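You operate a simulated robot arm through the tools that you are given. There is no shell and no other tool.

Carry out the task below with a simulated robot arm. There is one attempt and no reset: what you move stays moved.

## Task
Clamp the loose fitting in the vice, give it 3 turns of tape and screw the silver cap on.
Fine: wind clockwise, seen from above; reel back where it was; the fitting stays clamped.

It is judged by the outcome, as a careful person would: the job done as asked, and still so three seconds after it is handed in. It fails if anything else is knocked over, pushed out of place, dropped, spilled or broken. A push-on lid holds only when it is set on centred and level and pressed home; a screw cap is set on level and turned clockwise until tight.

## Robot
A 7-joint arm with a two-finger parallel gripper, fixed in place. Base frame: the origin is at the foot of the arm, x ahead of it, y to its left, z up; the work surface is at about z = 860. Units: mm, degrees, N and s.
Its first joint turns from -166.0 to 166.0 degrees. Payload 4.4 kg.
The TCP is the grasp point between the finger pads, 23 mm short of the fingertips. In the tool frame z runs along the fingers and y along their closing line. Largest opening 94 mm; finger width 38, thickness 10; the body of the gripper, 54 by 96 mm, starts 39 mm behind the TCP.
Orientation is told as [roll, pitch, yaw] about the base's x, y, z axes, in that order, counted from this pose: with the fingers straight down and closing along the base's y, the tool's x points along the base's -x, its y along +y and its z along -z.

## Interface
- The arm moves only by the tool servo_tool. Its argument "steps" is a list of rows, each an object of numbers (a shift or turn left out is 0, a gripper value left out holds the last): "ax", "ay", "az": the turn, a rotation vector about the tool's x, y, z in degrees; "dx", "dy", "dz": the shift along the tool's x, y, z in mm; "grip": the closure, from 0 (fully open) to 1 (shut). In form: [{"ax": .., "ay": .., "az": .., "dx": .., "dy": .., "dz": .., "grip": ..}, ...]. A call has 1 to 20 rows; each row is the pose to reach, as a shift and turn from the pose commanded when the call began, along the tool's axes at that moment. Each row takes 0.2 s and may step no farther than 50 mm and 8.6 degrees from the row before; otherwise, or with a gripper value out of range, the whole call is refused. Where a pose cannot be reached the arm comes as near as it can. A force on the tool above 60 N (or 10 N above the force at the start of the call, whichever is more), or a blocked arm, ends the call early, and 0.2 s more pass. Each finger travels about 72 mm/s and halts on what it meets, pressing with about 26 N; the grip force reading is that of the motor and also rises with nothing between the fingers. The clock runs only during rows and for 0.2 s after the last one: add rows that repeat a pose to give the fingers time. It gives the time, the measured TCP pose, the force on the tool (base axes), the opening and the grip force at its end, in the units of the frame above (readings bear some noise), with the torque about the TCP (base axes, N m) and any sound that the robot's microphone picked up.
- Cameras (640 x 400 px; columns grow to the right, rows downward): "scene" is fixed at [397.8, 507.3, 1661.1]; the picture's right is [-0.54, -0.84, 0.00], its down [-0.59, 0.38, -0.71] and it looks along [0.59, -0.38, -0.71] (base axes); focal length 325 px, centre (320, 200). "wrist" rides on the gripper at [86, 16, -74] in the tool frame; the picture's right is [-0.18, 0.98, 0.00], its down [-0.58, -0.11, -0.81] and it looks along [-0.79, -0.15, 0.59] (tool axes); focal length 243 px, centre (320, 200). There is no depth. A picture from a camera that has moved, and an enlarged one, comes with that camera's place and axes in the base frame and with its lens. The place of the scene camera against the robot may be out by one fixed shift of up to 18 mm in any direction.
- get_image(camera): a new picture of that camera. It takes no simulated time.
- enlarge(camera, box): a new picture of the part [left, top, right, bottom] of that camera's present view, enlarged. It takes no simulated time.
- finish_job(): hands the job in; it is judged then, once.

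Nothing tells you positions but the pictures and the camera data. Unless the task says otherwise, let go and move clear before handing in.

The tools are called after ">>>" as a command line: name --argument value ..., lists and objects as JSON in quotes. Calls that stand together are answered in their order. servo_tool: Moves the arm, as the interface text tells. Its arguments: {"type":"object","properties":{"steps":{"type":"array","items":{"type":"object","properties":{"ax":{"type":"number"},"ay":{"type":"number"},"az":{"type":"number"},"dx":{"type":"number"},"dy":{"type":"number"},"dz":{"type":"number"},"grip":{"type":"number"}}}}},"required":["steps"]} The other tools are called the same way: get_image (camera) takes a picture; enlarge (camera, box) takes an enlarged picture of a part of a camera's view; finish_job () hands the job in.

At the start:

```text
clock: 0.0
ee_pos: [860.1, 27.2, 1187.0]
tcp_rot: [-0.1, 0.0, 0.1]
contact_force: [-0.4, 0.4, 0.9]
moment: [0.01, 0.02, -0.02]
width: 93.9
finger_force: 0.1
```

scene: 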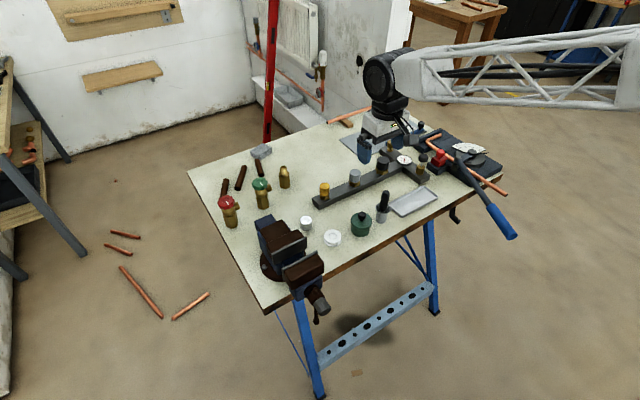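
wrist: 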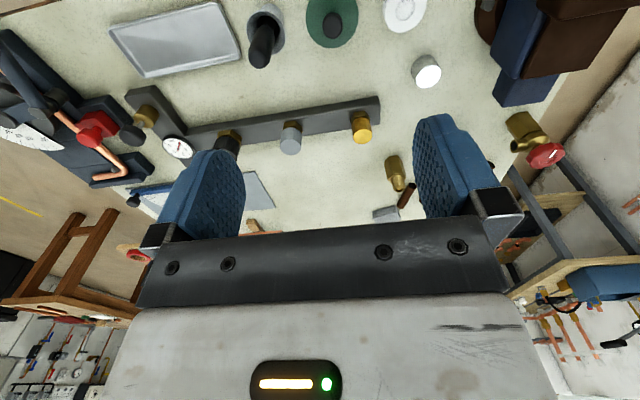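

I see a workbench with a vice at its near-left corner, a rack with coloured caps, a reel of tape and several brass parts. First I'll take closer looks to identify each item.

>>> enlarge --camera "scene" --box '[200, 150, 360, 250]'

>>> enlarge --camera "scene" --box '[300, 130, 460, 230]'

>>> enlarge --camera "scene" --box '[230, 200, 390, 300]'

>>> enlarge --camera "wrist" --box '[240, 0, 560, 200]'

>>> enlarge --camera "wrist" --box '[0, 0, 320, 200]'

```text
4.00 times, centred on (280, 200) of scene
camera zoom: at [397.8, 507.3, 1661.1], right [-0.54, -0.84, 0.0], down [-0.59, 0.38, -0.71], along [0.59, -0.38, -0.71], focal length 1299 px, centre (480, 200)
```

zoom: 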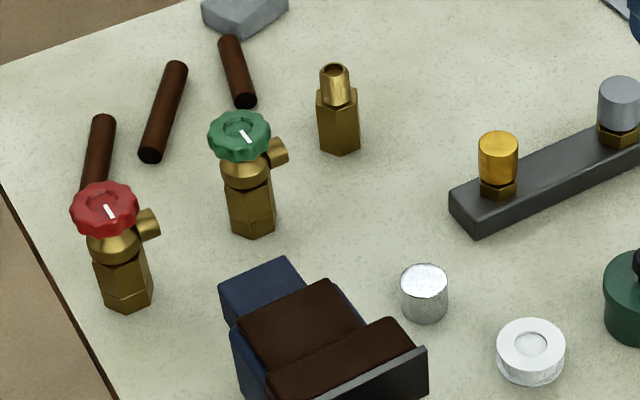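

```text
4.00 times, centred on (380, 180) of scene
camera zoom: at [397.8, 507.3, 1661.1], right [-0.54, -0.84, 0.0], down [-0.59, 0.38, -0.71], along [0.59, -0.38, -0.71], focal length 1299 px, centre (80, 280)
```

zoom: 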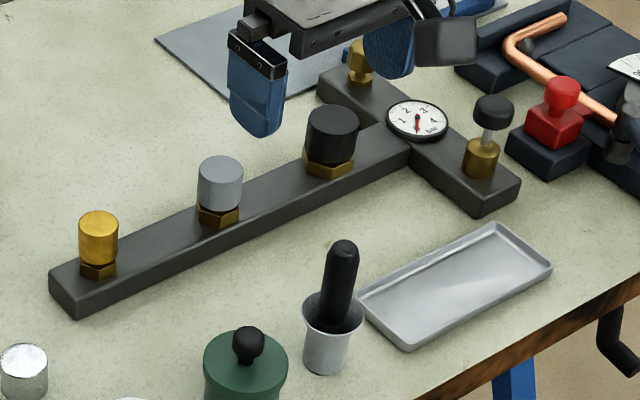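

```text
4.00 times, centred on (310, 250) of scene
camera zoom: at [397.8, 507.3, 1661.1], right [-0.54, -0.84, 0.0], down [-0.59, 0.38, -0.71], along [0.59, -0.38, -0.71], focal length 1299 px, centre (360, 0)
```

zoom: 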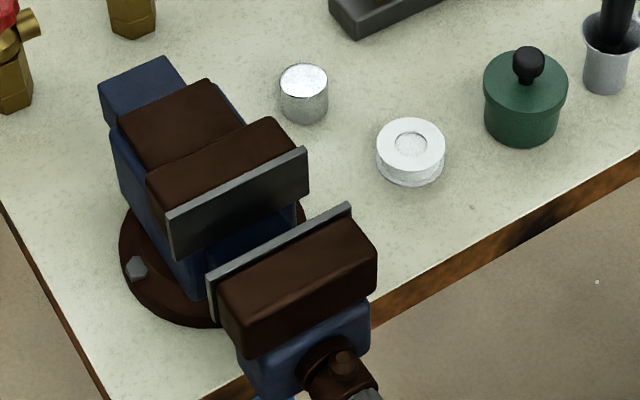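

```text
2.00 times, centred on (400, 100) of wrist
camera zoom: at [773.3, 42.4, 1262.0], right [0.18, 0.98, 0.0], down [0.58, -0.11, 0.81], along [0.79, -0.15, -0.59], focal length 485 px, centre (160, 400)
```

zoom: 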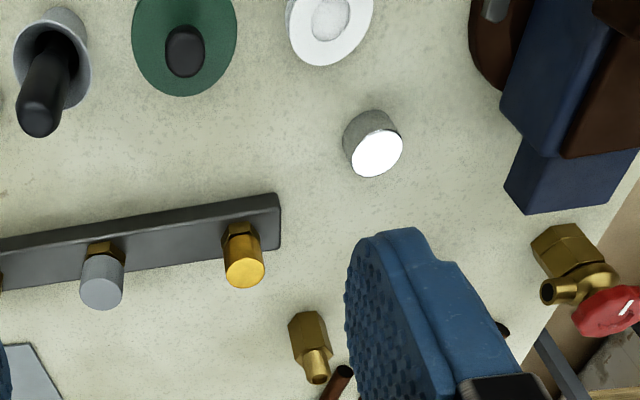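

```text
2.00 times, centred on (160, 100) of wrist
camera zoom: at [773.3, 42.4, 1262.0], right [0.18, 0.98, 0.0], down [0.58, -0.11, 0.81], along [0.79, -0.15, -0.59], focal length 485 px, centre (640, 400)
```

zoom: 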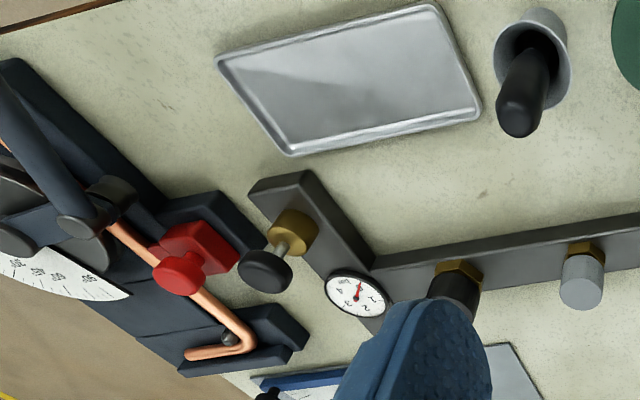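

The loose fitting (brass hex with a narrow threaded end) looks to be near (1188, 140). A shiny loose cylinder is near (982, 184), the white reel near (897, 141) and the vice near (850, 290). I'll move the wrist camera in to look at the cylinder, reel and vice before touching anything.

>>> servo_tool --steps '[{"dx": 12, "dy": 37.6, "dz": 17.4}, {"dx": 24, "dy": 75.2, "dz": 34.8}, {"dx": 36, "dy": 112.8, "dz": 52.2}, {"dx": 48, "dy": 150.4, "dz": 69.6}, {"dx": 60, "dy": 188, "dz": 87}, {"dx": 60, "dy": 188, "dz": 87}]'

>>> get_image --camera "wrist"

>>> get_image --camera "scene"

```text
clock: 1.4
ee_pos: [798.4, 216.8, 1100.1]
tcp_rot: [-0.1, 0.0, -0.1]
contact_force: [0.4, 0.7, 0.2]
moment: [0.0, 0.03, 0.03]
width: 94.2
finger_force: 0.1
```

```text
taken
camera wrist: at [712.6, 232.2, 1173.8], right [0.18, 0.98, 0.0], down [0.58, -0.11, 0.81], along [0.79, -0.15, -0.59], focal length 243 px, centre (320, 200)
```

wrist: 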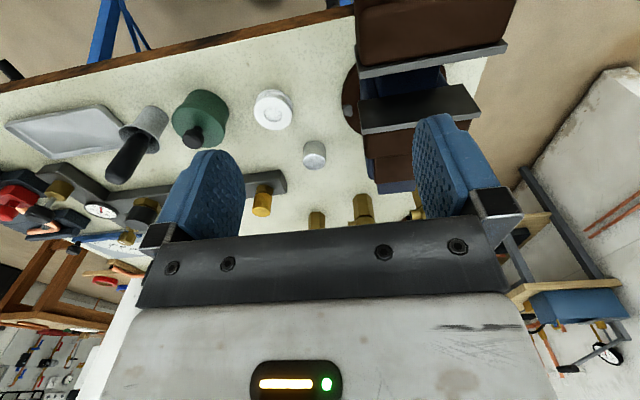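

```text
taken
```

scene: 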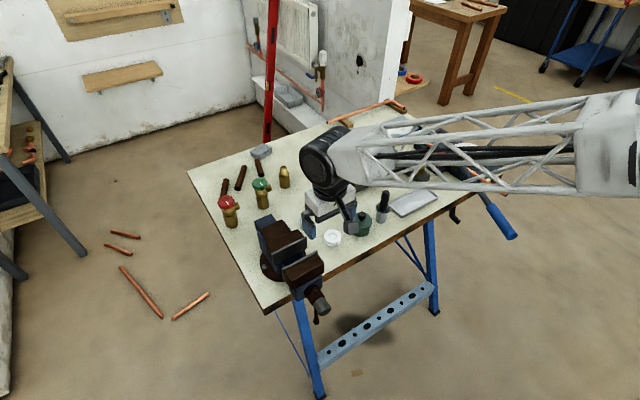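

>>> enlarge --camera "wrist" --box '[230, 80, 390, 180]'

>>> enlarge --camera "wrist" --box '[300, 0, 540, 150]'

>>> enlarge --camera "wrist" --box '[240, 150, 400, 250]'

>>> enlarge --camera "scene" --box '[240, 210, 400, 330]'

```text
4.00 times, centred on (310, 130) of wrist
camera zoom: at [712.6, 232.2, 1173.8], right [0.18, 0.98, 0.0], down [0.58, -0.11, 0.81], along [0.79, -0.15, -0.59], focal length 970 px, centre (360, 480)
```

zoom: 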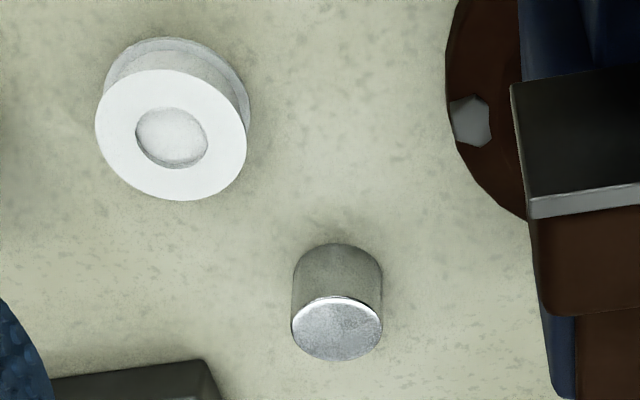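

```text
2.67 times, centred on (420, 75) of wrist
camera zoom: at [712.6, 232.2, 1173.8], right [0.18, 0.98, 0.0], down [0.58, -0.11, 0.81], along [0.79, -0.15, -0.59], focal length 647 px, centre (53, 533)
```

zoom: 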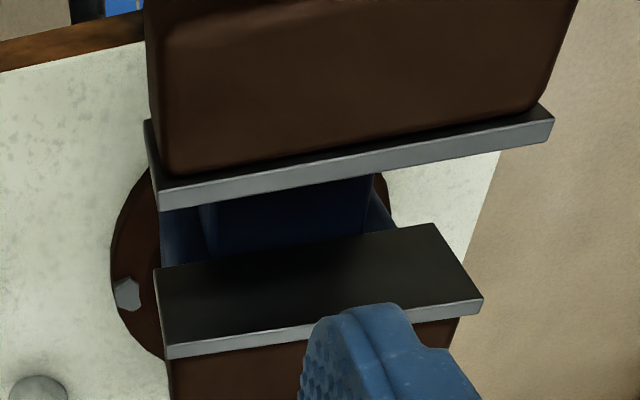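

```text
4.00 times, centred on (320, 200) of wrist
camera zoom: at [712.6, 232.2, 1173.8], right [0.18, 0.98, 0.0], down [0.58, -0.11, 0.81], along [0.79, -0.15, -0.59], focal length 970 px, centre (320, 200)
```

zoom: 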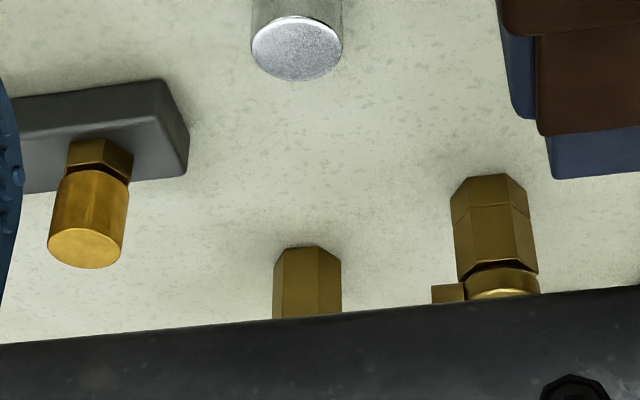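

```text
3.33 times, centred on (320, 270) of scene
camera zoom: at [397.8, 507.3, 1661.1], right [-0.54, -0.84, 0.0], down [-0.59, 0.38, -0.71], along [0.59, -0.38, -0.71], focal length 1082 px, centre (320, -33)
```

zoom: 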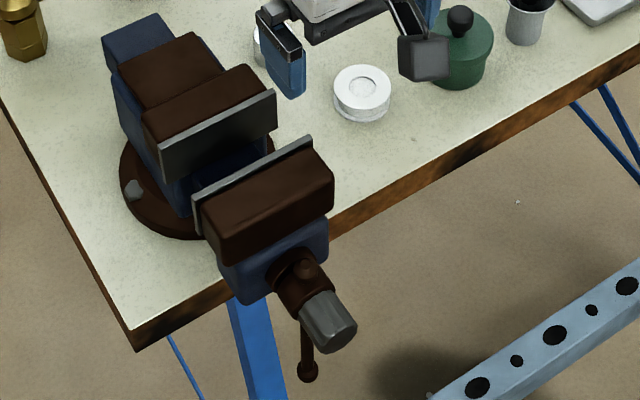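

The shiny loose cylinder is the silver cap, and the vice's screw and handle point toward the robot. I'll back the arm off toward the base to view the vice's handle and jaws from the front.

>>> servo_tool --steps '[{"dx": 45}, {"dx": 90, "dy": 15}, {"dx": 135, "dy": 35, "dz": 15}, {"dx": 175, "dy": 55, "dz": 35}, {"dx": 210, "dy": 70, "dz": 55}, {"dx": 238, "dy": 85, "dz": 75}, {"dx": 238, "dy": 85, "dz": 75}]'

>>> get_image --camera "wrist"

>>> enlarge --camera "wrist" --box '[200, 50, 440, 200]'

>>> enlarge --camera "scene" --box '[200, 150, 360, 250]'

```text
refused: row 3 steps farther than a row can; nothing moved
```

```text
taken
camera wrist: at [712.6, 232.2, 1173.8], right [0.18, 0.98, 0.0], down [0.58, -0.11, 0.81], along [0.79, -0.15, -0.59], focal length 243 px, centre (320, 200)
```

wrist: 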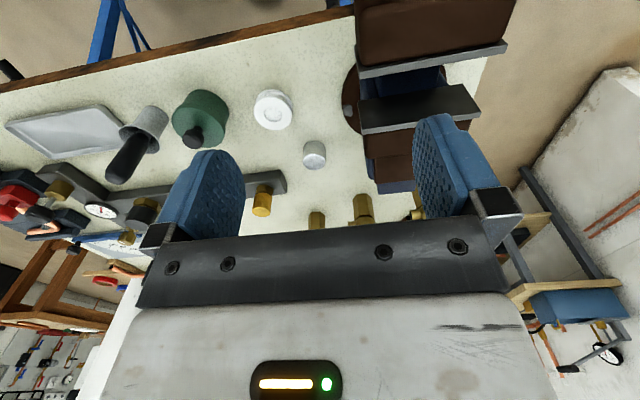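

```text
2.67 times, centred on (320, 125) of wrist
camera zoom: at [712.6, 232.2, 1173.8], right [0.18, 0.98, 0.0], down [0.58, -0.11, 0.81], along [0.79, -0.15, -0.59], focal length 647 px, centre (320, 400)
```

zoom: 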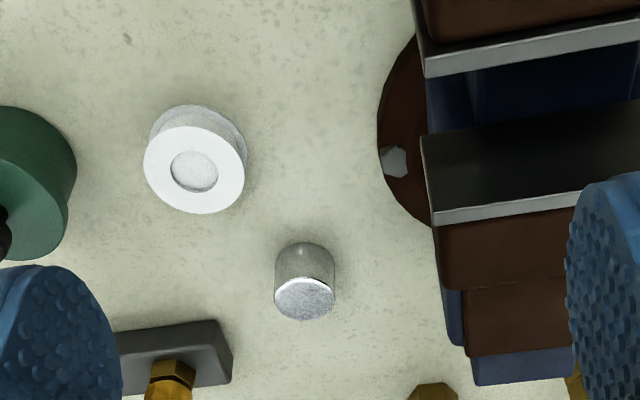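

```text
4.00 times, centred on (280, 200) of scene
camera zoom: at [397.8, 507.3, 1661.1], right [-0.54, -0.84, 0.0], down [-0.59, 0.38, -0.71], along [0.59, -0.38, -0.71], focal length 1299 px, centre (480, 200)
```

zoom: 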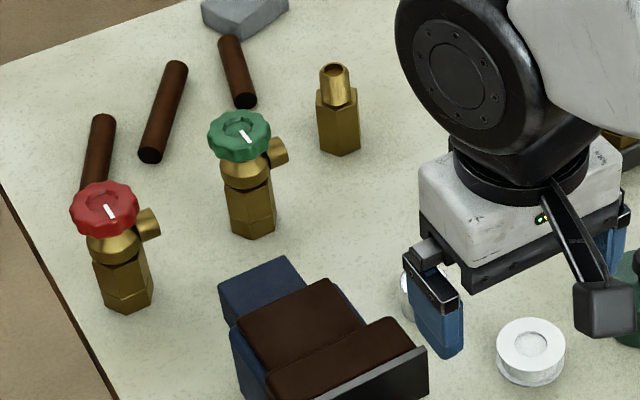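

That call was refused because one row stepped too far, and nothing moved. I'll repeat the backing-off move in smaller rows.

>>> servo_tool --steps '[{"dx": 40}, {"dx": 80, "dy": 15}, {"dx": 120, "dy": 30, "dz": 10}, {"dx": 155, "dy": 45, "dz": 25}, {"dx": 188, "dy": 60, "dz": 42}, {"dx": 215, "dy": 73, "dz": 60}, {"dx": 238, "dy": 85, "dz": 75}, {"dx": 238, "dy": 85, "dz": 75}]'

>>> get_image --camera "wrist"

>>> enlarge --camera "wrist" --box '[200, 80, 440, 230]'

>>> get_image --camera "scene"

```text
clock: 3.2
ee_pos: [560.8, 299.7, 1026.8]
tcp_rot: [-0.1, 0.1, 0.0]
contact_force: [-0.7, -0.5, -0.4]
moment: [0.04, 0.0, 0.01]
width: 94.2
finger_force: 0.0
```

```text
taken
camera wrist: at [475.2, 315.2, 1100.9], right [0.18, 0.98, 0.0], down [0.58, -0.11, 0.81], along [0.79, -0.15, -0.59], focal length 243 px, centre (320, 200)
```

wrist: 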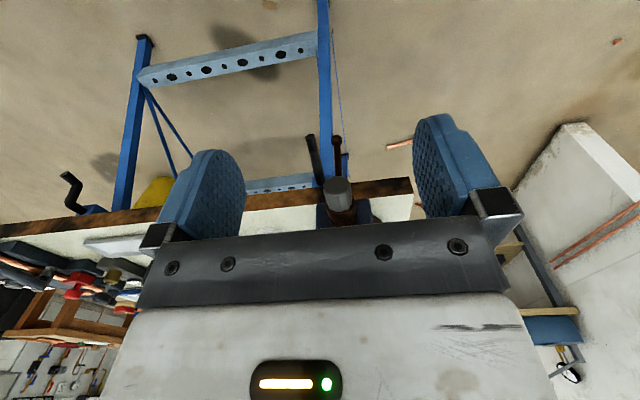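

```text
2.67 times, centred on (320, 155) of wrist
camera zoom: at [475.2, 315.2, 1100.9], right [0.18, 0.98, 0.0], down [0.58, -0.11, 0.81], along [0.79, -0.15, -0.59], focal length 647 px, centre (320, 320)
```

zoom: 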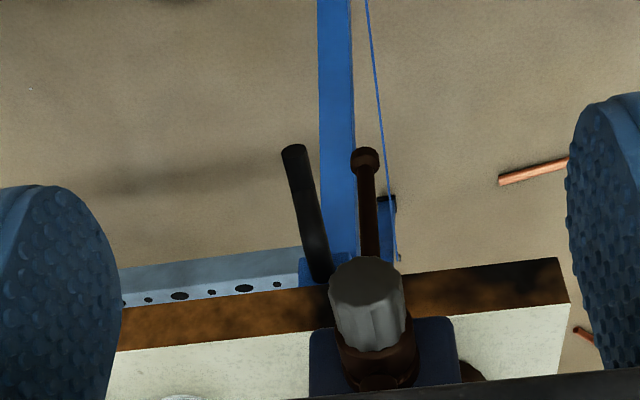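

```text
taken
```

scene: 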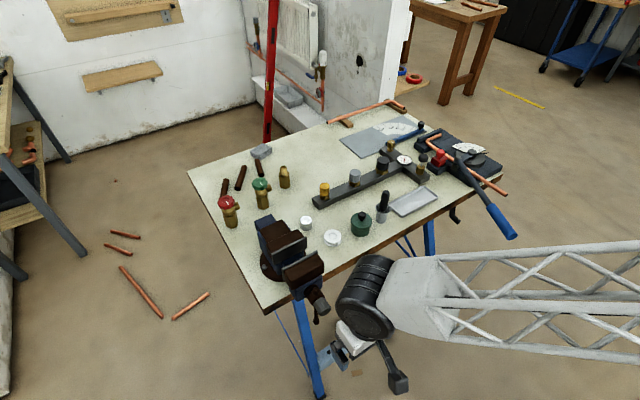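

The vice screw ends in a grey ridged knob near (690, 298, 930), with its bar hanging down behind it. The jaws look about 46 mm apart, near x 812–858 and y 245–345. Next I'll look down into the jaw gap.

>>> servo_tool --steps '[{"dx": -38, "dy": -2, "dz": -22}, {"dx": -76, "dy": -4, "dz": -44}, {"dx": -114, "dy": -7, "dz": -66}, {"dx": -152, "dy": -9, "dz": -88}, {"dx": -190, "dy": -12, "dz": -110}, {"dx": -228, "dy": -14, "dz": -132}, {"dx": -265, "dy": -16, "dz": -149}, {"dx": -265, "dy": -16, "dz": -149}]'

>>> get_image --camera "wrist"

>>> enlarge --camera "wrist" --box '[200, 0, 440, 150]'

>>> enlarge --camera "scene" --box '[230, 200, 390, 300]'

```text
clock: 5.0
ee_pos: [823.3, 284.3, 1176.5]
tcp_rot: [0.0, -0.1, 0.1]
contact_force: [0.1, 0.8, 0.0]
moment: [0.02, -0.04, 0.0]
width: 94.0
finger_force: 0.1
```

```text
taken
camera wrist: at [738.3, 299.7, 1250.7], right [0.18, 0.98, 0.0], down [0.58, -0.11, 0.81], along [0.79, -0.15, -0.59], focal length 243 px, centre (320, 200)
```

wrist: 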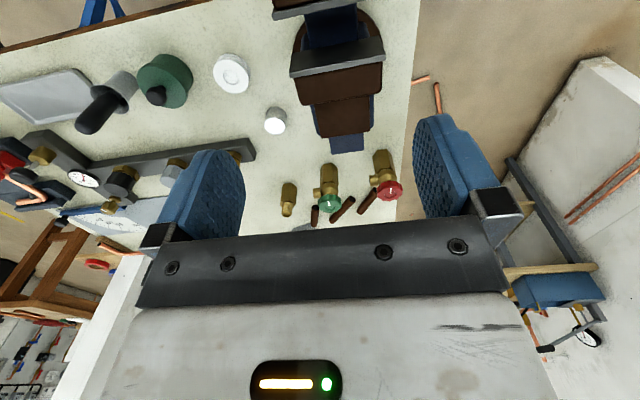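

```text
2.67 times, centred on (320, 75) of wrist
camera zoom: at [738.3, 299.7, 1250.7], right [0.18, 0.98, 0.0], down [0.58, -0.11, 0.81], along [0.79, -0.15, -0.59], focal length 647 px, centre (320, 533)
```

zoom: 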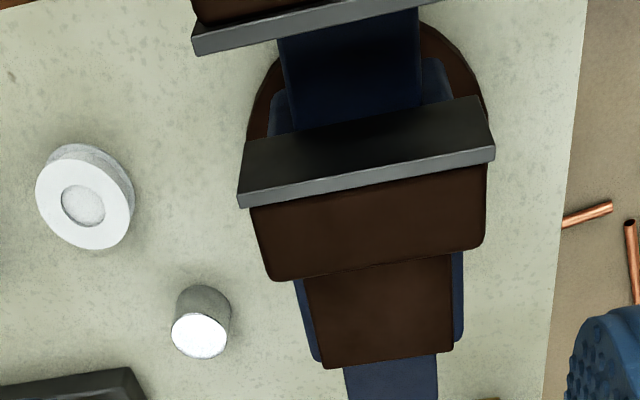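

```text
4.00 times, centred on (310, 250) of scene
camera zoom: at [397.8, 507.3, 1661.1], right [-0.54, -0.84, 0.0], down [-0.59, 0.38, -0.71], along [0.59, -0.38, -0.71], focal length 1299 px, centre (360, 0)
```

zoom: 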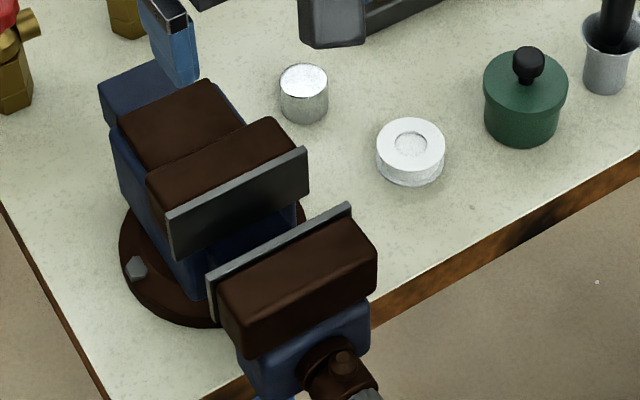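

The jaw gap has a blue slide about 65 mm wide that the fitting can stand on, and the jaw-plate tops are at about z 994. The scene camera seems to read y about 15 mm too high. Next I'll look closely at the fitting.

>>> servo_tool --steps '[{"dx": -23, "dy": -26, "dz": 0}, {"dx": -46, "dy": -52, "dz": 16}, {"dx": -69, "dy": -78, "dz": 36}, {"dx": -92, "dy": -104, "dz": 56}, {"dx": -115, "dy": -130, "dz": 76}, {"dx": -137, "dy": -154, "dz": 96}, {"dx": -137, "dy": -154, "dz": 96}]'

>>> get_image --camera "wrist"

>>> enlarge --camera "wrist" --box '[260, 110, 420, 210]'

>>> get_image --camera "scene"

```text
clock: 6.6
ee_pos: [961.3, 129.9, 1081.6]
tcp_rot: [-0.1, -0.1, 0.0]
contact_force: [0.1, 0.3, 1.2]
moment: [-0.02, -0.02, 0.0]
width: 93.9
finger_force: 0.1
```

```text
taken
camera wrist: at [875.9, 145.2, 1153.7], right [0.18, 0.98, 0.0], down [0.58, -0.11, 0.81], along [0.79, -0.15, -0.59], focal length 243 px, centre (320, 200)
```

wrist: 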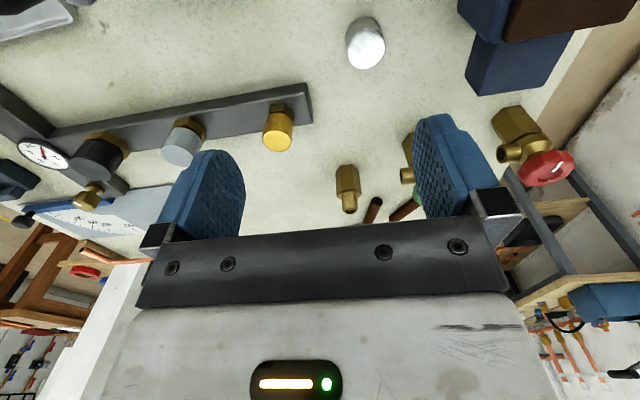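

```text
4.00 times, centred on (340, 160) of wrist
camera zoom: at [875.9, 145.2, 1153.7], right [0.18, 0.98, 0.0], down [0.58, -0.11, 0.81], along [0.79, -0.15, -0.59], focal length 970 px, centre (240, 360)
```

zoom: 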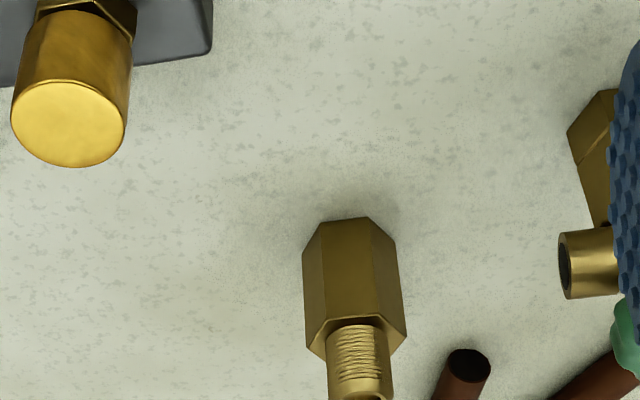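

```text
taken
```

scene: 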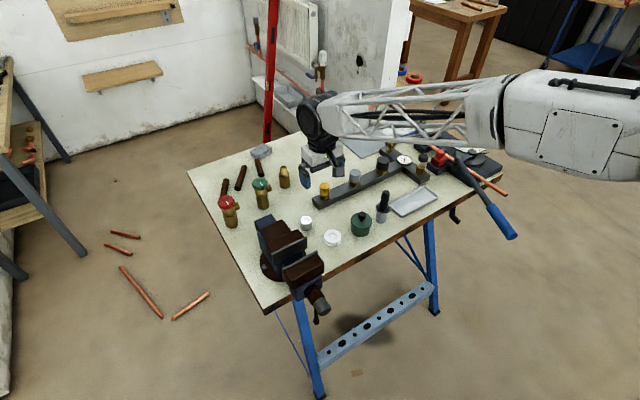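

The fitting stands near (1195, 133) with its flats facing ±x. It is about 36 mm across flats and roughly 1.2 m out, so I'll need a tilted tool with the camera on the upper side. I'll back off a little and turn the tool to yaw -150 to test this.

>>> servo_tool --steps '[{"az": 8.4, "dx": 12, "dz": -6}, {"az": 16.8, "dx": 24, "dz": -12}, {"az": 25.2, "dx": 36, "dz": -18}, {"az": 33.6, "dx": 48, "dz": -24}, {"az": 42, "dx": 60, "dz": -30}, {"az": 50.4, "dx": 72, "dz": -36}, {"az": 58.8, "dx": 84, "dz": -42}, {"az": 67.2, "dx": 96, "dz": -48}, {"az": 75.6, "dx": 108, "dz": -54}, {"az": 84, "dx": 120, "dz": -60}, {"az": 92.4, "dx": 120, "dz": -60}, {"az": 100.8, "dx": 120, "dz": -60}, {"az": 109.2, "dx": 120, "dz": -60}, {"az": 117.6, "dx": 120, "dz": -60}, {"az": 126, "dx": 120, "dz": -60}, {"az": 134.4, "dx": 120, "dz": -60}, {"az": 142.8, "dx": 120, "dz": -60}, {"az": 150, "dx": 120, "dz": -60}, {"az": 150, "dx": 120, "dz": -60}]'

>>> get_image --camera "scene"

>>> get_image --camera "wrist"

```text
clock: 10.6
ee_pos: [844.0, 130.4, 1140.3]
tcp_rot: [0.0, 0.0, -150.1]
contact_force: [-0.1, 0.1, 1.0]
moment: [0.01, -0.01, 0.01]
width: 93.8
finger_force: 0.0
```

```text
taken
```

scene: 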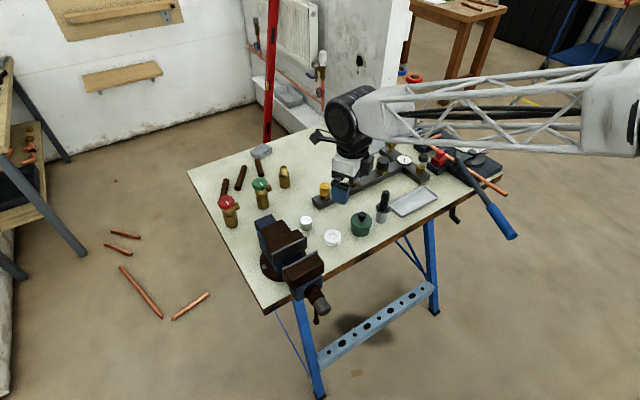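

```text
taken
camera wrist: at [927.1, 158.3, 1213.6], right [0.33, -0.94, 0.0], down [-0.56, -0.2, 0.81], along [-0.76, -0.27, -0.59], focal length 243 px, centre (320, 200)
```

wrist: 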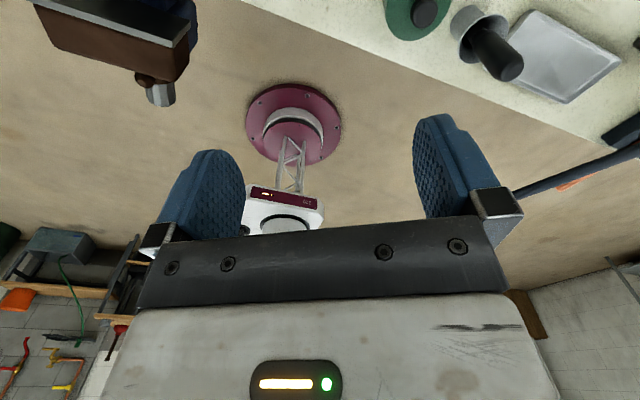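

Yaw -150 is reachable. Next I'll tilt the fingers 50° outward here, well clear of everything, and see how far the arm can extend.

>>> servo_tool --steps '[{"ay": 8.5}, {"ay": 17}, {"ay": 25.5}, {"ay": 34}, {"ay": 42.5}, {"ay": 50}, {"ay": 50, "grip": 0.3}, {"ay": 50, "grip": 0.3}]'

>>> get_image --camera "scene"

>>> get_image --camera "wrist"

```text
clock: 12.4
ee_pos: [842.4, 130.8, 1140.9]
tcp_rot: [0.0, 50.0, -150.0]
contact_force: [-0.6, -0.3, -0.3]
moment: [0.0, -0.01, -0.02]
width: 65.8
finger_force: 0.0
```

```text
taken
```

scene: 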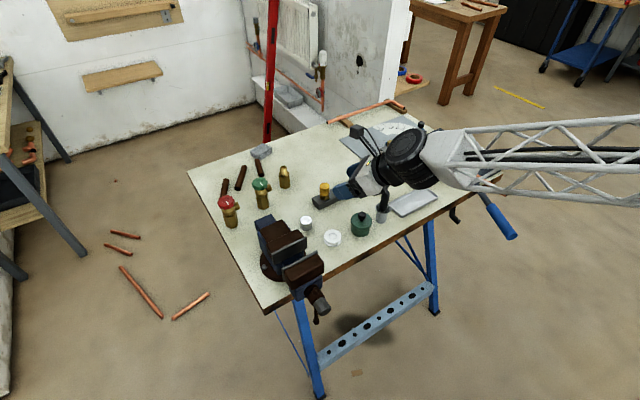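

```text
taken
camera wrist: at [851.2, 114.9, 1252.9], right [0.39, -0.91, -0.14], down [-0.91, -0.4, 0.07], along [-0.12, 0.1, -0.99], focal length 243 px, centre (320, 200)
```

wrist: 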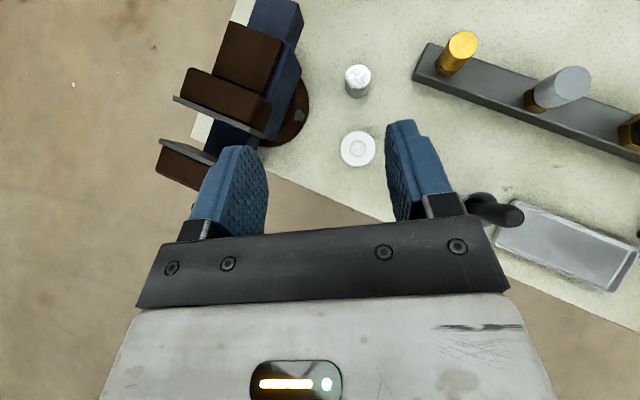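

The tilted view looks straight down, which suits this grasp. I'll move out toward a pre-grasp point about 100 mm short of the fitting along the tool axis.

>>> servo_tool --steps '[{"dx": 1.5, "dy": 21.7, "dz": 36}, {"dx": 3, "dy": 43.5, "dz": 72}, {"dx": 4.6, "dy": 65, "dz": 108}, {"dx": 6.2, "dy": 87, "dz": 145}, {"dx": 7.8, "dy": 109, "dz": 181}, {"dx": 9.4, "dy": 130.5, "dz": 217}, {"dx": 11, "dy": 152, "dz": 253}, {"dx": 12.5, "dy": 174, "dz": 290}, {"dx": 12.5, "dy": 174, "dz": 290}]'

>>> get_image --camera "scene"

>>> get_image --camera "wrist"

```text
clock: 14.4
ee_pos: [1128.8, 91.7, 962.3]
tcp_rot: [0.0, 50.0, -149.9]
contact_force: [-0.2, -0.2, 0.3]
moment: [-0.01, -0.01, -0.03]
width: 65.8
finger_force: 0.0
```

```text
taken
```

scene: 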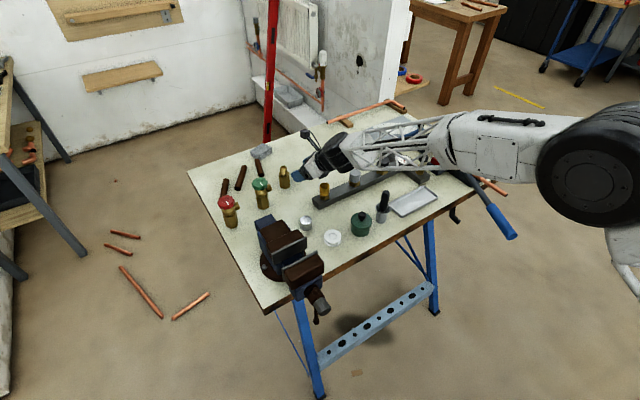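

```text
taken
camera wrist: at [1136.4, 77.2, 1076.1], right [0.39, -0.91, -0.14], down [-0.91, -0.4, 0.07], along [-0.12, 0.1, -0.99], focal length 243 px, centre (320, 200)
```

wrist: 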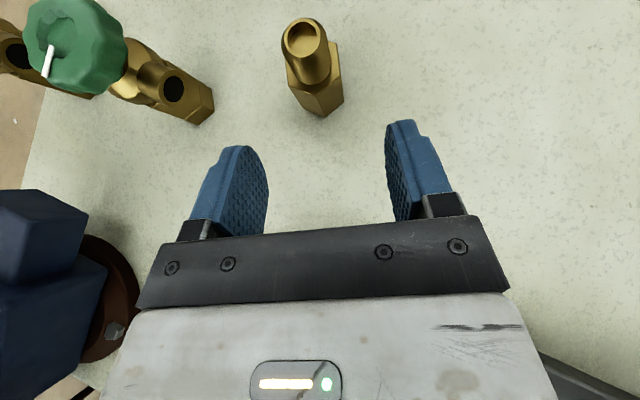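

The arm reaches comfortably here. I'll enlarge this view to measure the fitting's position and flat orientation.

>>> enlarge --camera "wrist" --box '[240, 0, 400, 130]'

```text
3.08 times, centred on (320, 65) of wrist
camera zoom: at [1136.4, 77.2, 1076.1], right [0.39, -0.91, -0.14], down [-0.91, -0.4, 0.07], along [-0.12, 0.1, -0.99], focal length 746 px, centre (320, 615)
```

zoom: 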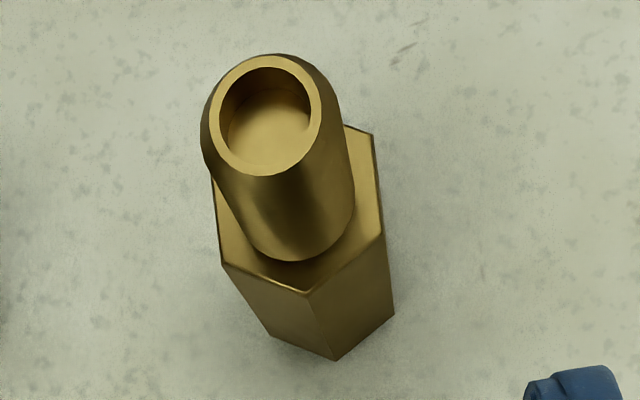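

The fitting's hex centre is at (1196, 133), 35 mm across flats, with its top at about z 948. It is well aligned with the open fingers, so I'll advance about 92 mm along the tool axis and check before closing.

>>> servo_tool --steps '[{"dx": 0, "dy": -1.5, "dz": 20}, {"dx": -0.5, "dy": -2.6, "dz": 40}, {"dx": -1.2, "dy": -2.6, "dz": 60}, {"dx": -1.2, "dy": -2.6, "dz": 78}, {"dx": -1.2, "dy": -2.6, "dz": 92}, {"dx": -1.2, "dy": -2.6, "dz": 92}]'

>>> get_image --camera "wrist"

>>> enlarge --camera "scene" --box '[220, 120, 380, 220]'

```text
clock: 15.8
ee_pos: [1188.0, 132.0, 902.7]
tcp_rot: [0.0, 50.1, -150.0]
contact_force: [0.6, 0.4, -0.8]
moment: [0.02, 0.01, 0.0]
width: 65.9
finger_force: 0.0
```

```text
taken
camera wrist: at [1195.9, 116.1, 1016.3], right [0.39, -0.91, -0.14], down [-0.91, -0.4, 0.07], along [-0.12, 0.1, -0.99], focal length 243 px, centre (320, 200)
```

wrist: 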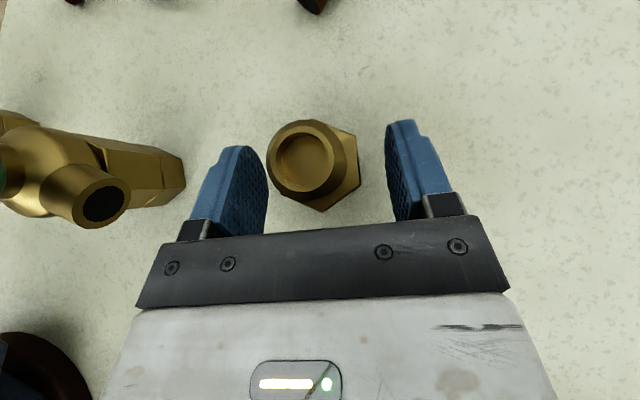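

```text
4.00 times, centred on (300, 170) of scene
camera zoom: at [397.8, 507.3, 1661.1], right [-0.54, -0.84, 0.0], down [-0.59, 0.38, -0.71], along [0.59, -0.38, -0.71], focal length 1299 px, centre (400, 320)
```

zoom: 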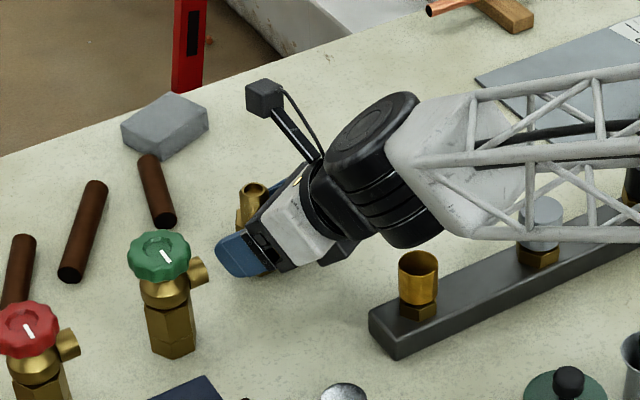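

The fitting sits between the fingers with the flats parallel to the pads. I'll centre by 2.5 mm, then close on it.

>>> servo_tool --steps '[{"dy": 2.5}, {"dy": 2.5, "grip": 0.5}, {"dy": 2.5, "grip": 1.0}, {"dy": 2.5, "grip": 1.0}, {"dy": 2.5, "grip": 1.0}]'

>>> get_image --camera "wrist"

```text
clock: 17.0
ee_pos: [1189.3, 130.4, 904.9]
tcp_rot: [0.0, 50.0, -150.0]
contact_force: [-0.8, 2.1, 0.2]
moment: [0.03, -0.05, 0.07]
width: 35.8
finger_force: 25.7
```

```text
taken
camera wrist: at [1196.3, 114.0, 1016.3], right [0.39, -0.91, -0.14], down [-0.91, -0.4, 0.07], along [-0.12, 0.1, -0.99], focal length 243 px, centre (320, 200)
```

wrist: 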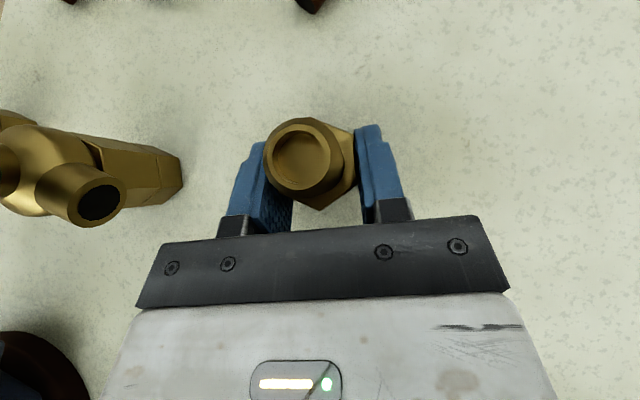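

The grip is firm at 35.8 mm width and 25.7 N. I'll lift the fitting straight up and carry it back inside vertical-tool reach. There I can set it down and regrasp it by the thread.

>>> servo_tool --steps '[{"dx": 8, "dz": -6.7}, {"dx": 24.5, "dz": -20.6}, {"dx": 49, "dz": -41.1}, {"dx": 72.8, "dz": -61.1}, {"dx": 72.8, "dz": -61.1}]'

>>> get_image --camera "wrist"

>>> enlarge --camera "scene" --box '[220, 120, 380, 220]'

```text
clock: 18.2
ee_pos: [1189.7, 128.4, 999.6]
tcp_rot: [0.0, 50.0, -150.1]
contact_force: [0.4, 1.1, -4.2]
moment: [-0.02, -0.01, 0.0]
width: 36.0
finger_force: 25.8
```

```text
taken
camera wrist: at [1196.9, 113.3, 1111.9], right [0.39, -0.91, -0.14], down [-0.91, -0.4, 0.07], along [-0.12, 0.1, -0.99], focal length 243 px, centre (320, 200)
```

wrist: 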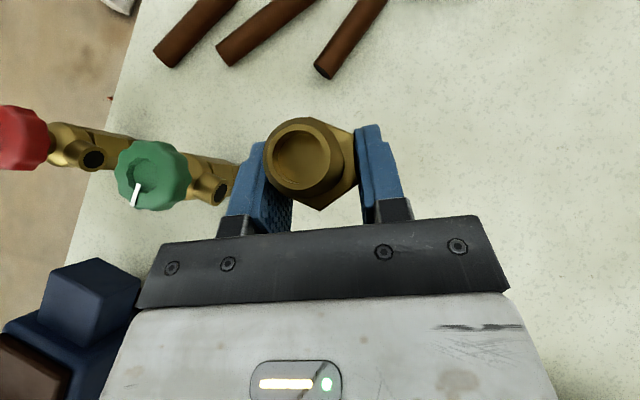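

```text
4.00 times, centred on (300, 170) of scene
camera zoom: at [397.8, 507.3, 1661.1], right [-0.54, -0.84, 0.0], down [-0.59, 0.38, -0.71], along [0.59, -0.38, -0.71], focal length 1299 px, centre (400, 320)
```

zoom: 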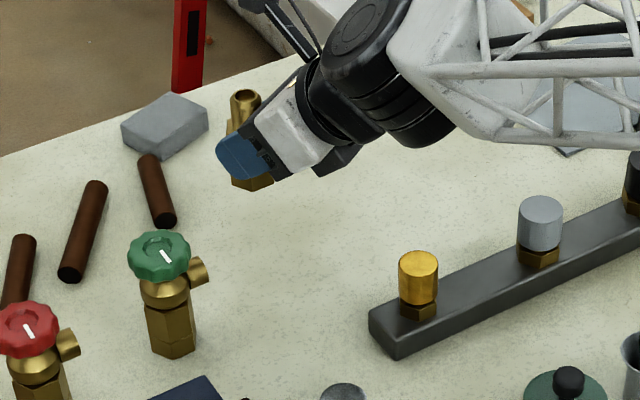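

The fitting is held firmly, reading about 4.2 N of weight. I'll retreat toward (1000, 110) at this height, then rotate -60° about the vertical to yaw +150 so the set-down spot is clear of the green pot.

>>> servo_tool --steps '[{"dx": -19.3, "dy": -15.4, "dz": -29.2}, {"dx": -38.6, "dy": -30.8, "dz": -58.4}, {"dx": -57.9, "dy": -46.2, "dz": -87.6}, {"dx": -77.2, "dy": -61.6, "dz": -116.8}, {"dx": -96.5, "dy": -77, "dz": -146}, {"dx": -96.5, "dy": -77, "dz": -146}]'

>>> servo_tool --steps '[{"ax": -5.75, "az": 4.82}, {"ax": -11.5, "az": 9.64}, {"ax": -17.2, "az": 14.5}, {"ax": -23, "az": 19.3}, {"ax": -28.7, "az": 24.1}, {"ax": -34.5, "az": 28.9}, {"ax": -40.2, "az": 33.7}, {"ax": -45.96, "az": 38.57}, {"ax": -45.96, "az": 38.57}]'

>>> get_image --camera "wrist"

>>> get_image --camera "scene"

```text
clock: 19.6
ee_pos: [1000.5, 109.9, 1015.2]
tcp_rot: [0.0, 50.1, -149.9]
contact_force: [-0.9, 1.0, -2.8]
moment: [0.0, 0.0, -0.01]
width: 35.8
finger_force: 26.1
```

```text
clock: 21.6
ee_pos: [999.5, 109.4, 1017.9]
tcp_rot: [0.0, 50.0, 150.0]
contact_force: [0.3, -0.7, -0.8]
moment: [0.01, -0.05, 0.01]
width: 0.1
finger_force: 25.3
```

```text
taken
camera wrist: at [991.1, 95.4, 1131.6], right [-0.6, -0.79, -0.14], down [-0.8, 0.59, 0.07], along [0.03, 0.16, -0.99], focal length 243 px, centre (320, 200)
```

wrist: 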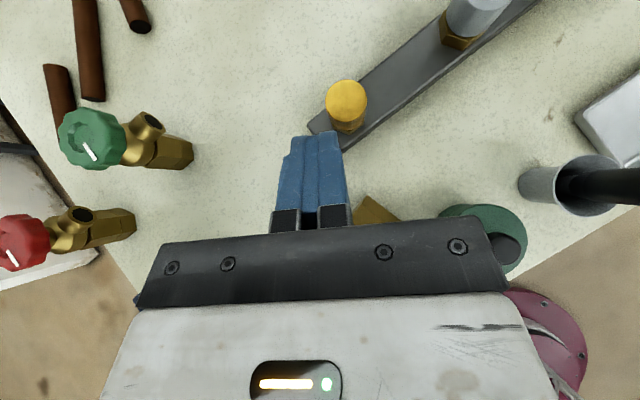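

```text
taken
```

scene: 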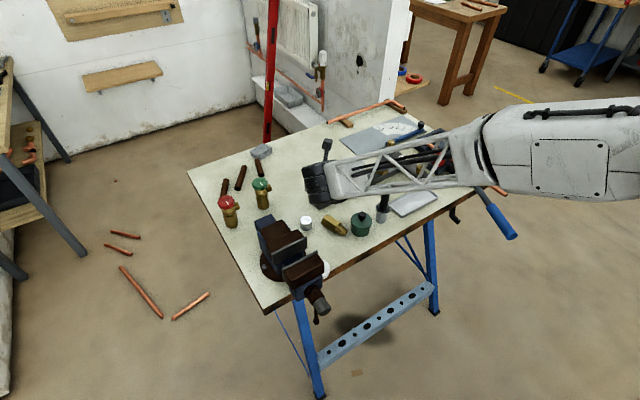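

The fitting slipped out of the gripper during that rotation and is now lying on the table. I need to see exactly what it landed on and whether anything else moved.

>>> enlarge --camera "scene" --box '[240, 190, 400, 290]'

>>> enlarge --camera "wrist" --box '[280, 60, 600, 260]'

```text
4.00 times, centred on (320, 240) of scene
camera zoom: at [397.8, 507.3, 1661.1], right [-0.54, -0.84, 0.0], down [-0.59, 0.38, -0.71], along [0.59, -0.38, -0.71], focal length 1299 px, centre (320, 40)
```

zoom: 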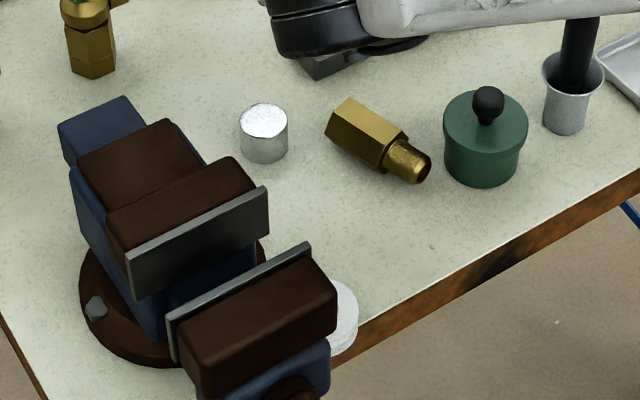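

```text
2.00 times, centred on (440, 160) of wrist
camera zoom: at [991.1, 95.4, 1131.6], right [-0.6, -0.79, -0.14], down [-0.8, 0.59, 0.07], along [0.03, 0.16, -0.99], focal length 485 px, centre (80, 280)
```

zoom: 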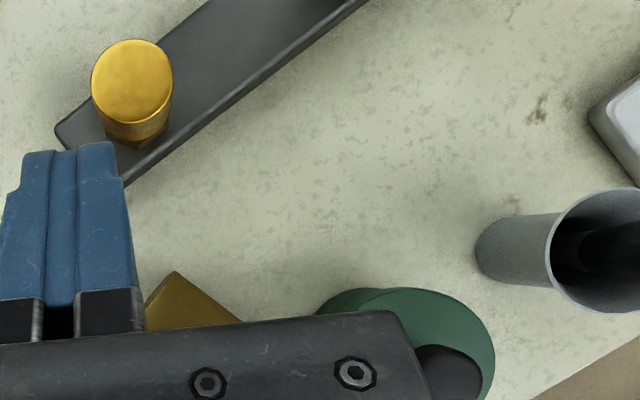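

The fitting now lies on its side near (931, 95), and it knocked the reel over to the moving jaw of the vice. The reel's home was about (896, 130), so I can put it back there. I'll raise the arm, return the tool to vertical, and then unwind the yaw high above everything.

>>> servo_tool --steps '[{"dx": 5, "dy": 0, "dz": -25}, {"ay": -8.3, "dx": 10, "dy": 12, "dz": -60}, {"ay": -16.6, "dx": 12, "dy": 28, "dz": -90}, {"ay": -25, "dx": 14, "dy": 44, "dz": -120}, {"ay": -33.3, "dx": 15, "dy": 58, "dz": -150}, {"ay": -41.6, "dx": 16, "dy": 70, "dz": -175}, {"ay": -50, "dx": 16.1, "dy": 75, "dz": -183.1}, {"ay": -50, "dx": 16.1, "dy": 75, "dz": -183.1}]'

>>> get_image --camera "scene"

>>> get_image --camera "wrist"

```text
clock: 23.4
ee_pos: [834.9, 111.6, 1137.6]
tcp_rot: [6.9, 13.0, 150.2]
contact_force: [0.8, 0.9, 0.3]
moment: [0.01, 0.02, 0.03]
width: 0.0
finger_force: 26.2
out of reach, approached as far as the arm can: row 5, 6, 7, 8
```

```text
taken
```

scene: 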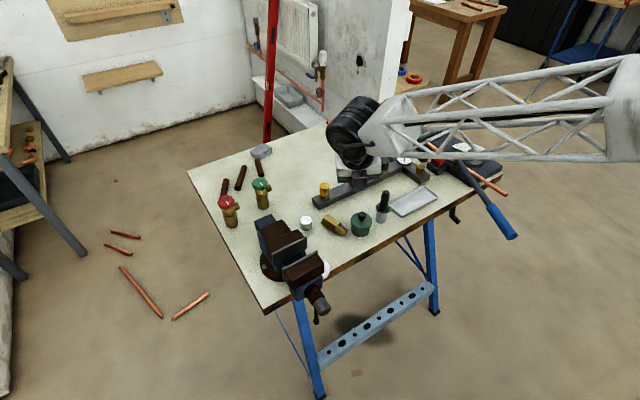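

```text
taken
camera wrist: at [890.4, 71.2, 1229.2], right [-0.66, -0.75, 0.07], down [-0.54, 0.55, 0.64], along [-0.51, 0.38, -0.77], focal length 243 px, centre (320, 200)
```

wrist: 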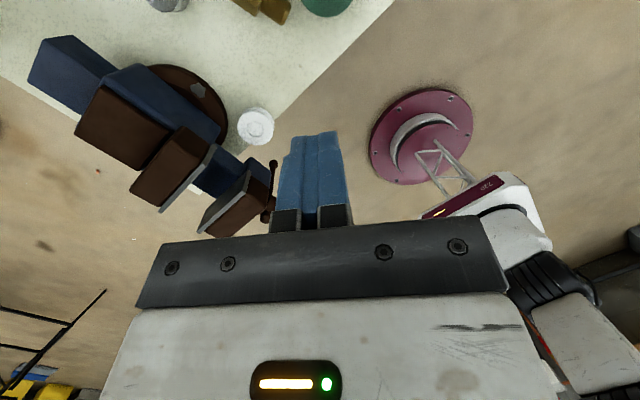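

The arm is at a wrist limit past yaw -150. I'll unwind back toward yaw -150 and on to yaw 0 the way I came.

>>> servo_tool --steps '[{"az": -8, "dz": -5}, {"az": -16, "dz": -10}, {"az": -24, "dz": -15}, {"az": -32, "dz": -20}, {"az": -40, "dz": -20}, {"az": -48, "dz": -20}, {"az": -56, "dz": -20}, {"az": -60, "dz": -20}, {"az": -60, "dz": -20}]'

>>> get_image --camera "scene"

```text
clock: 25.4
ee_pos: [831.6, 116.3, 1155.8]
tcp_rot: [14.8, 0.6, -150.4]
contact_force: [1.0, 0.7, 0.3]
moment: [0.0, -0.01, 0.0]
width: 0.0
finger_force: 25.7
```

```text
taken
```

scene: 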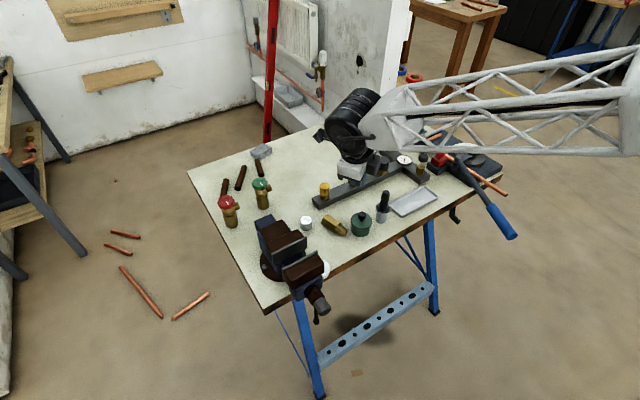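

The yaw is back to -150 with a leftover roll of about 15°. I'll level that, then turn to yaw 0.

>>> servo_tool --steps '[{"ax": 7.4, "ay": -0.3}, {"ax": 14.8, "ay": -0.6}, {"ax": 14.8, "ay": -0.6}]'

>>> servo_tool --steps '[{"az": -8.4}, {"az": -16.8}, {"az": -25.2}, {"az": -33.6}, {"az": -42}, {"az": -50.4}, {"az": -58.8}, {"az": -67.2}, {"az": -75.6}, {"az": -84}, {"az": -92.4}, {"az": -100.8}, {"az": -109.2}, {"az": -117.6}, {"az": -126}, {"az": -134.4}, {"az": -142.8}, {"az": -150}, {"az": -150}]'

>>> get_image --camera "wrist"

>>> get_image --camera "scene"

```text
clock: 26.2
ee_pos: [833.8, 116.5, 1156.5]
tcp_rot: [14.8, 0.7, -150.4]
contact_force: [-0.3, 0.5, 0.5]
moment: [0.03, -0.02, -0.02]
width: 0.0
finger_force: 26.1
out of reach, approached as far as the arm can: row 1, 2, 3
```

```text
clock: 30.2
ee_pos: [831.0, 116.5, 1158.4]
tcp_rot: [-12.7, -7.8, 0.6]
contact_force: [0.5, 1.0, -0.6]
moment: [0.04, -0.03, 0.01]
width: 0.0
finger_force: 26.1
```

```text
taken
camera wrist: at [737.5, 146.1, 1212.6], right [0.2, 0.96, -0.19], down [0.46, 0.07, 0.88], along [0.86, -0.27, -0.43], focal length 243 px, centre (320, 200)
```

wrist: 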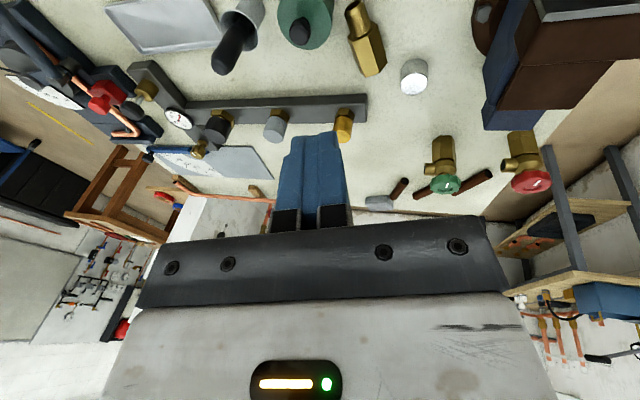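

```text
taken
```

scene: 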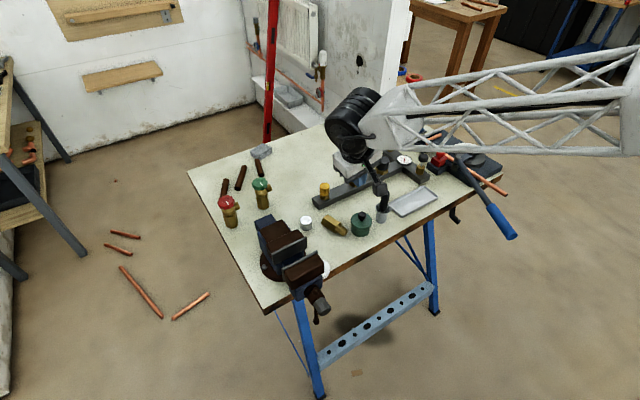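

The wrist has wound itself into an awkward branch and can't quite reach vertical. I'll undo it by retracing the loop in reverse with nothing in the gripper. First I'll turn to the middle of the yaw range.

>>> servo_tool --steps '[{"az": 8.4}, {"az": 16.8}, {"az": 25.2}, {"az": 33.6}, {"az": 42}, {"az": 50.4}, {"az": 58.8}, {"az": 67.2}, {"az": 75}, {"az": 75}]'

```text
clock: 32.4
ee_pos: [831.8, 115.8, 1156.6]
tcp_rot: [4.5, -14.2, -76.1]
contact_force: [-0.2, 0.3, -0.4]
moment: [0.01, 0.0, -0.04]
width: 0.1
finger_force: 25.9
```

>>> servo_tool --steps '[{"ax": -6.1, "ay": -4.4, "dx": -4.3, "dy": 30.3, "dz": 23.5}, {"ax": -12.2, "ay": -8.8, "dx": -8.7, "dy": 60.6, "dz": 47}, {"ax": -18.3, "ay": -13.2, "dx": -13, "dy": 91, "dz": 70.6}, {"ax": -24.4, "ay": -17.6, "dx": -17.4, "dy": 121.3, "dz": 94.1}, {"ax": -30.5, "ay": -22, "dx": -21.7, "dy": 151.6, "dz": 117.7}, {"ax": -30.5, "ay": -22, "dx": -21.7, "dy": 151.6, "dz": 117.7}]'

>>> get_image --camera "scene"

```text
clock: 33.8
ee_pos: [996.5, 107.6, 1057.6]
tcp_rot: [39.3, -34.3, -84.8]
contact_force: [0.2, 0.5, 0.2]
moment: [0.02, 0.02, -0.02]
width: 0.0
finger_force: 25.8
```

```text
taken
```

scene: 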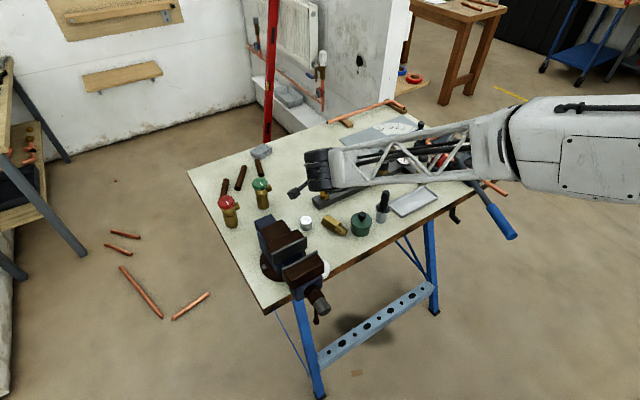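

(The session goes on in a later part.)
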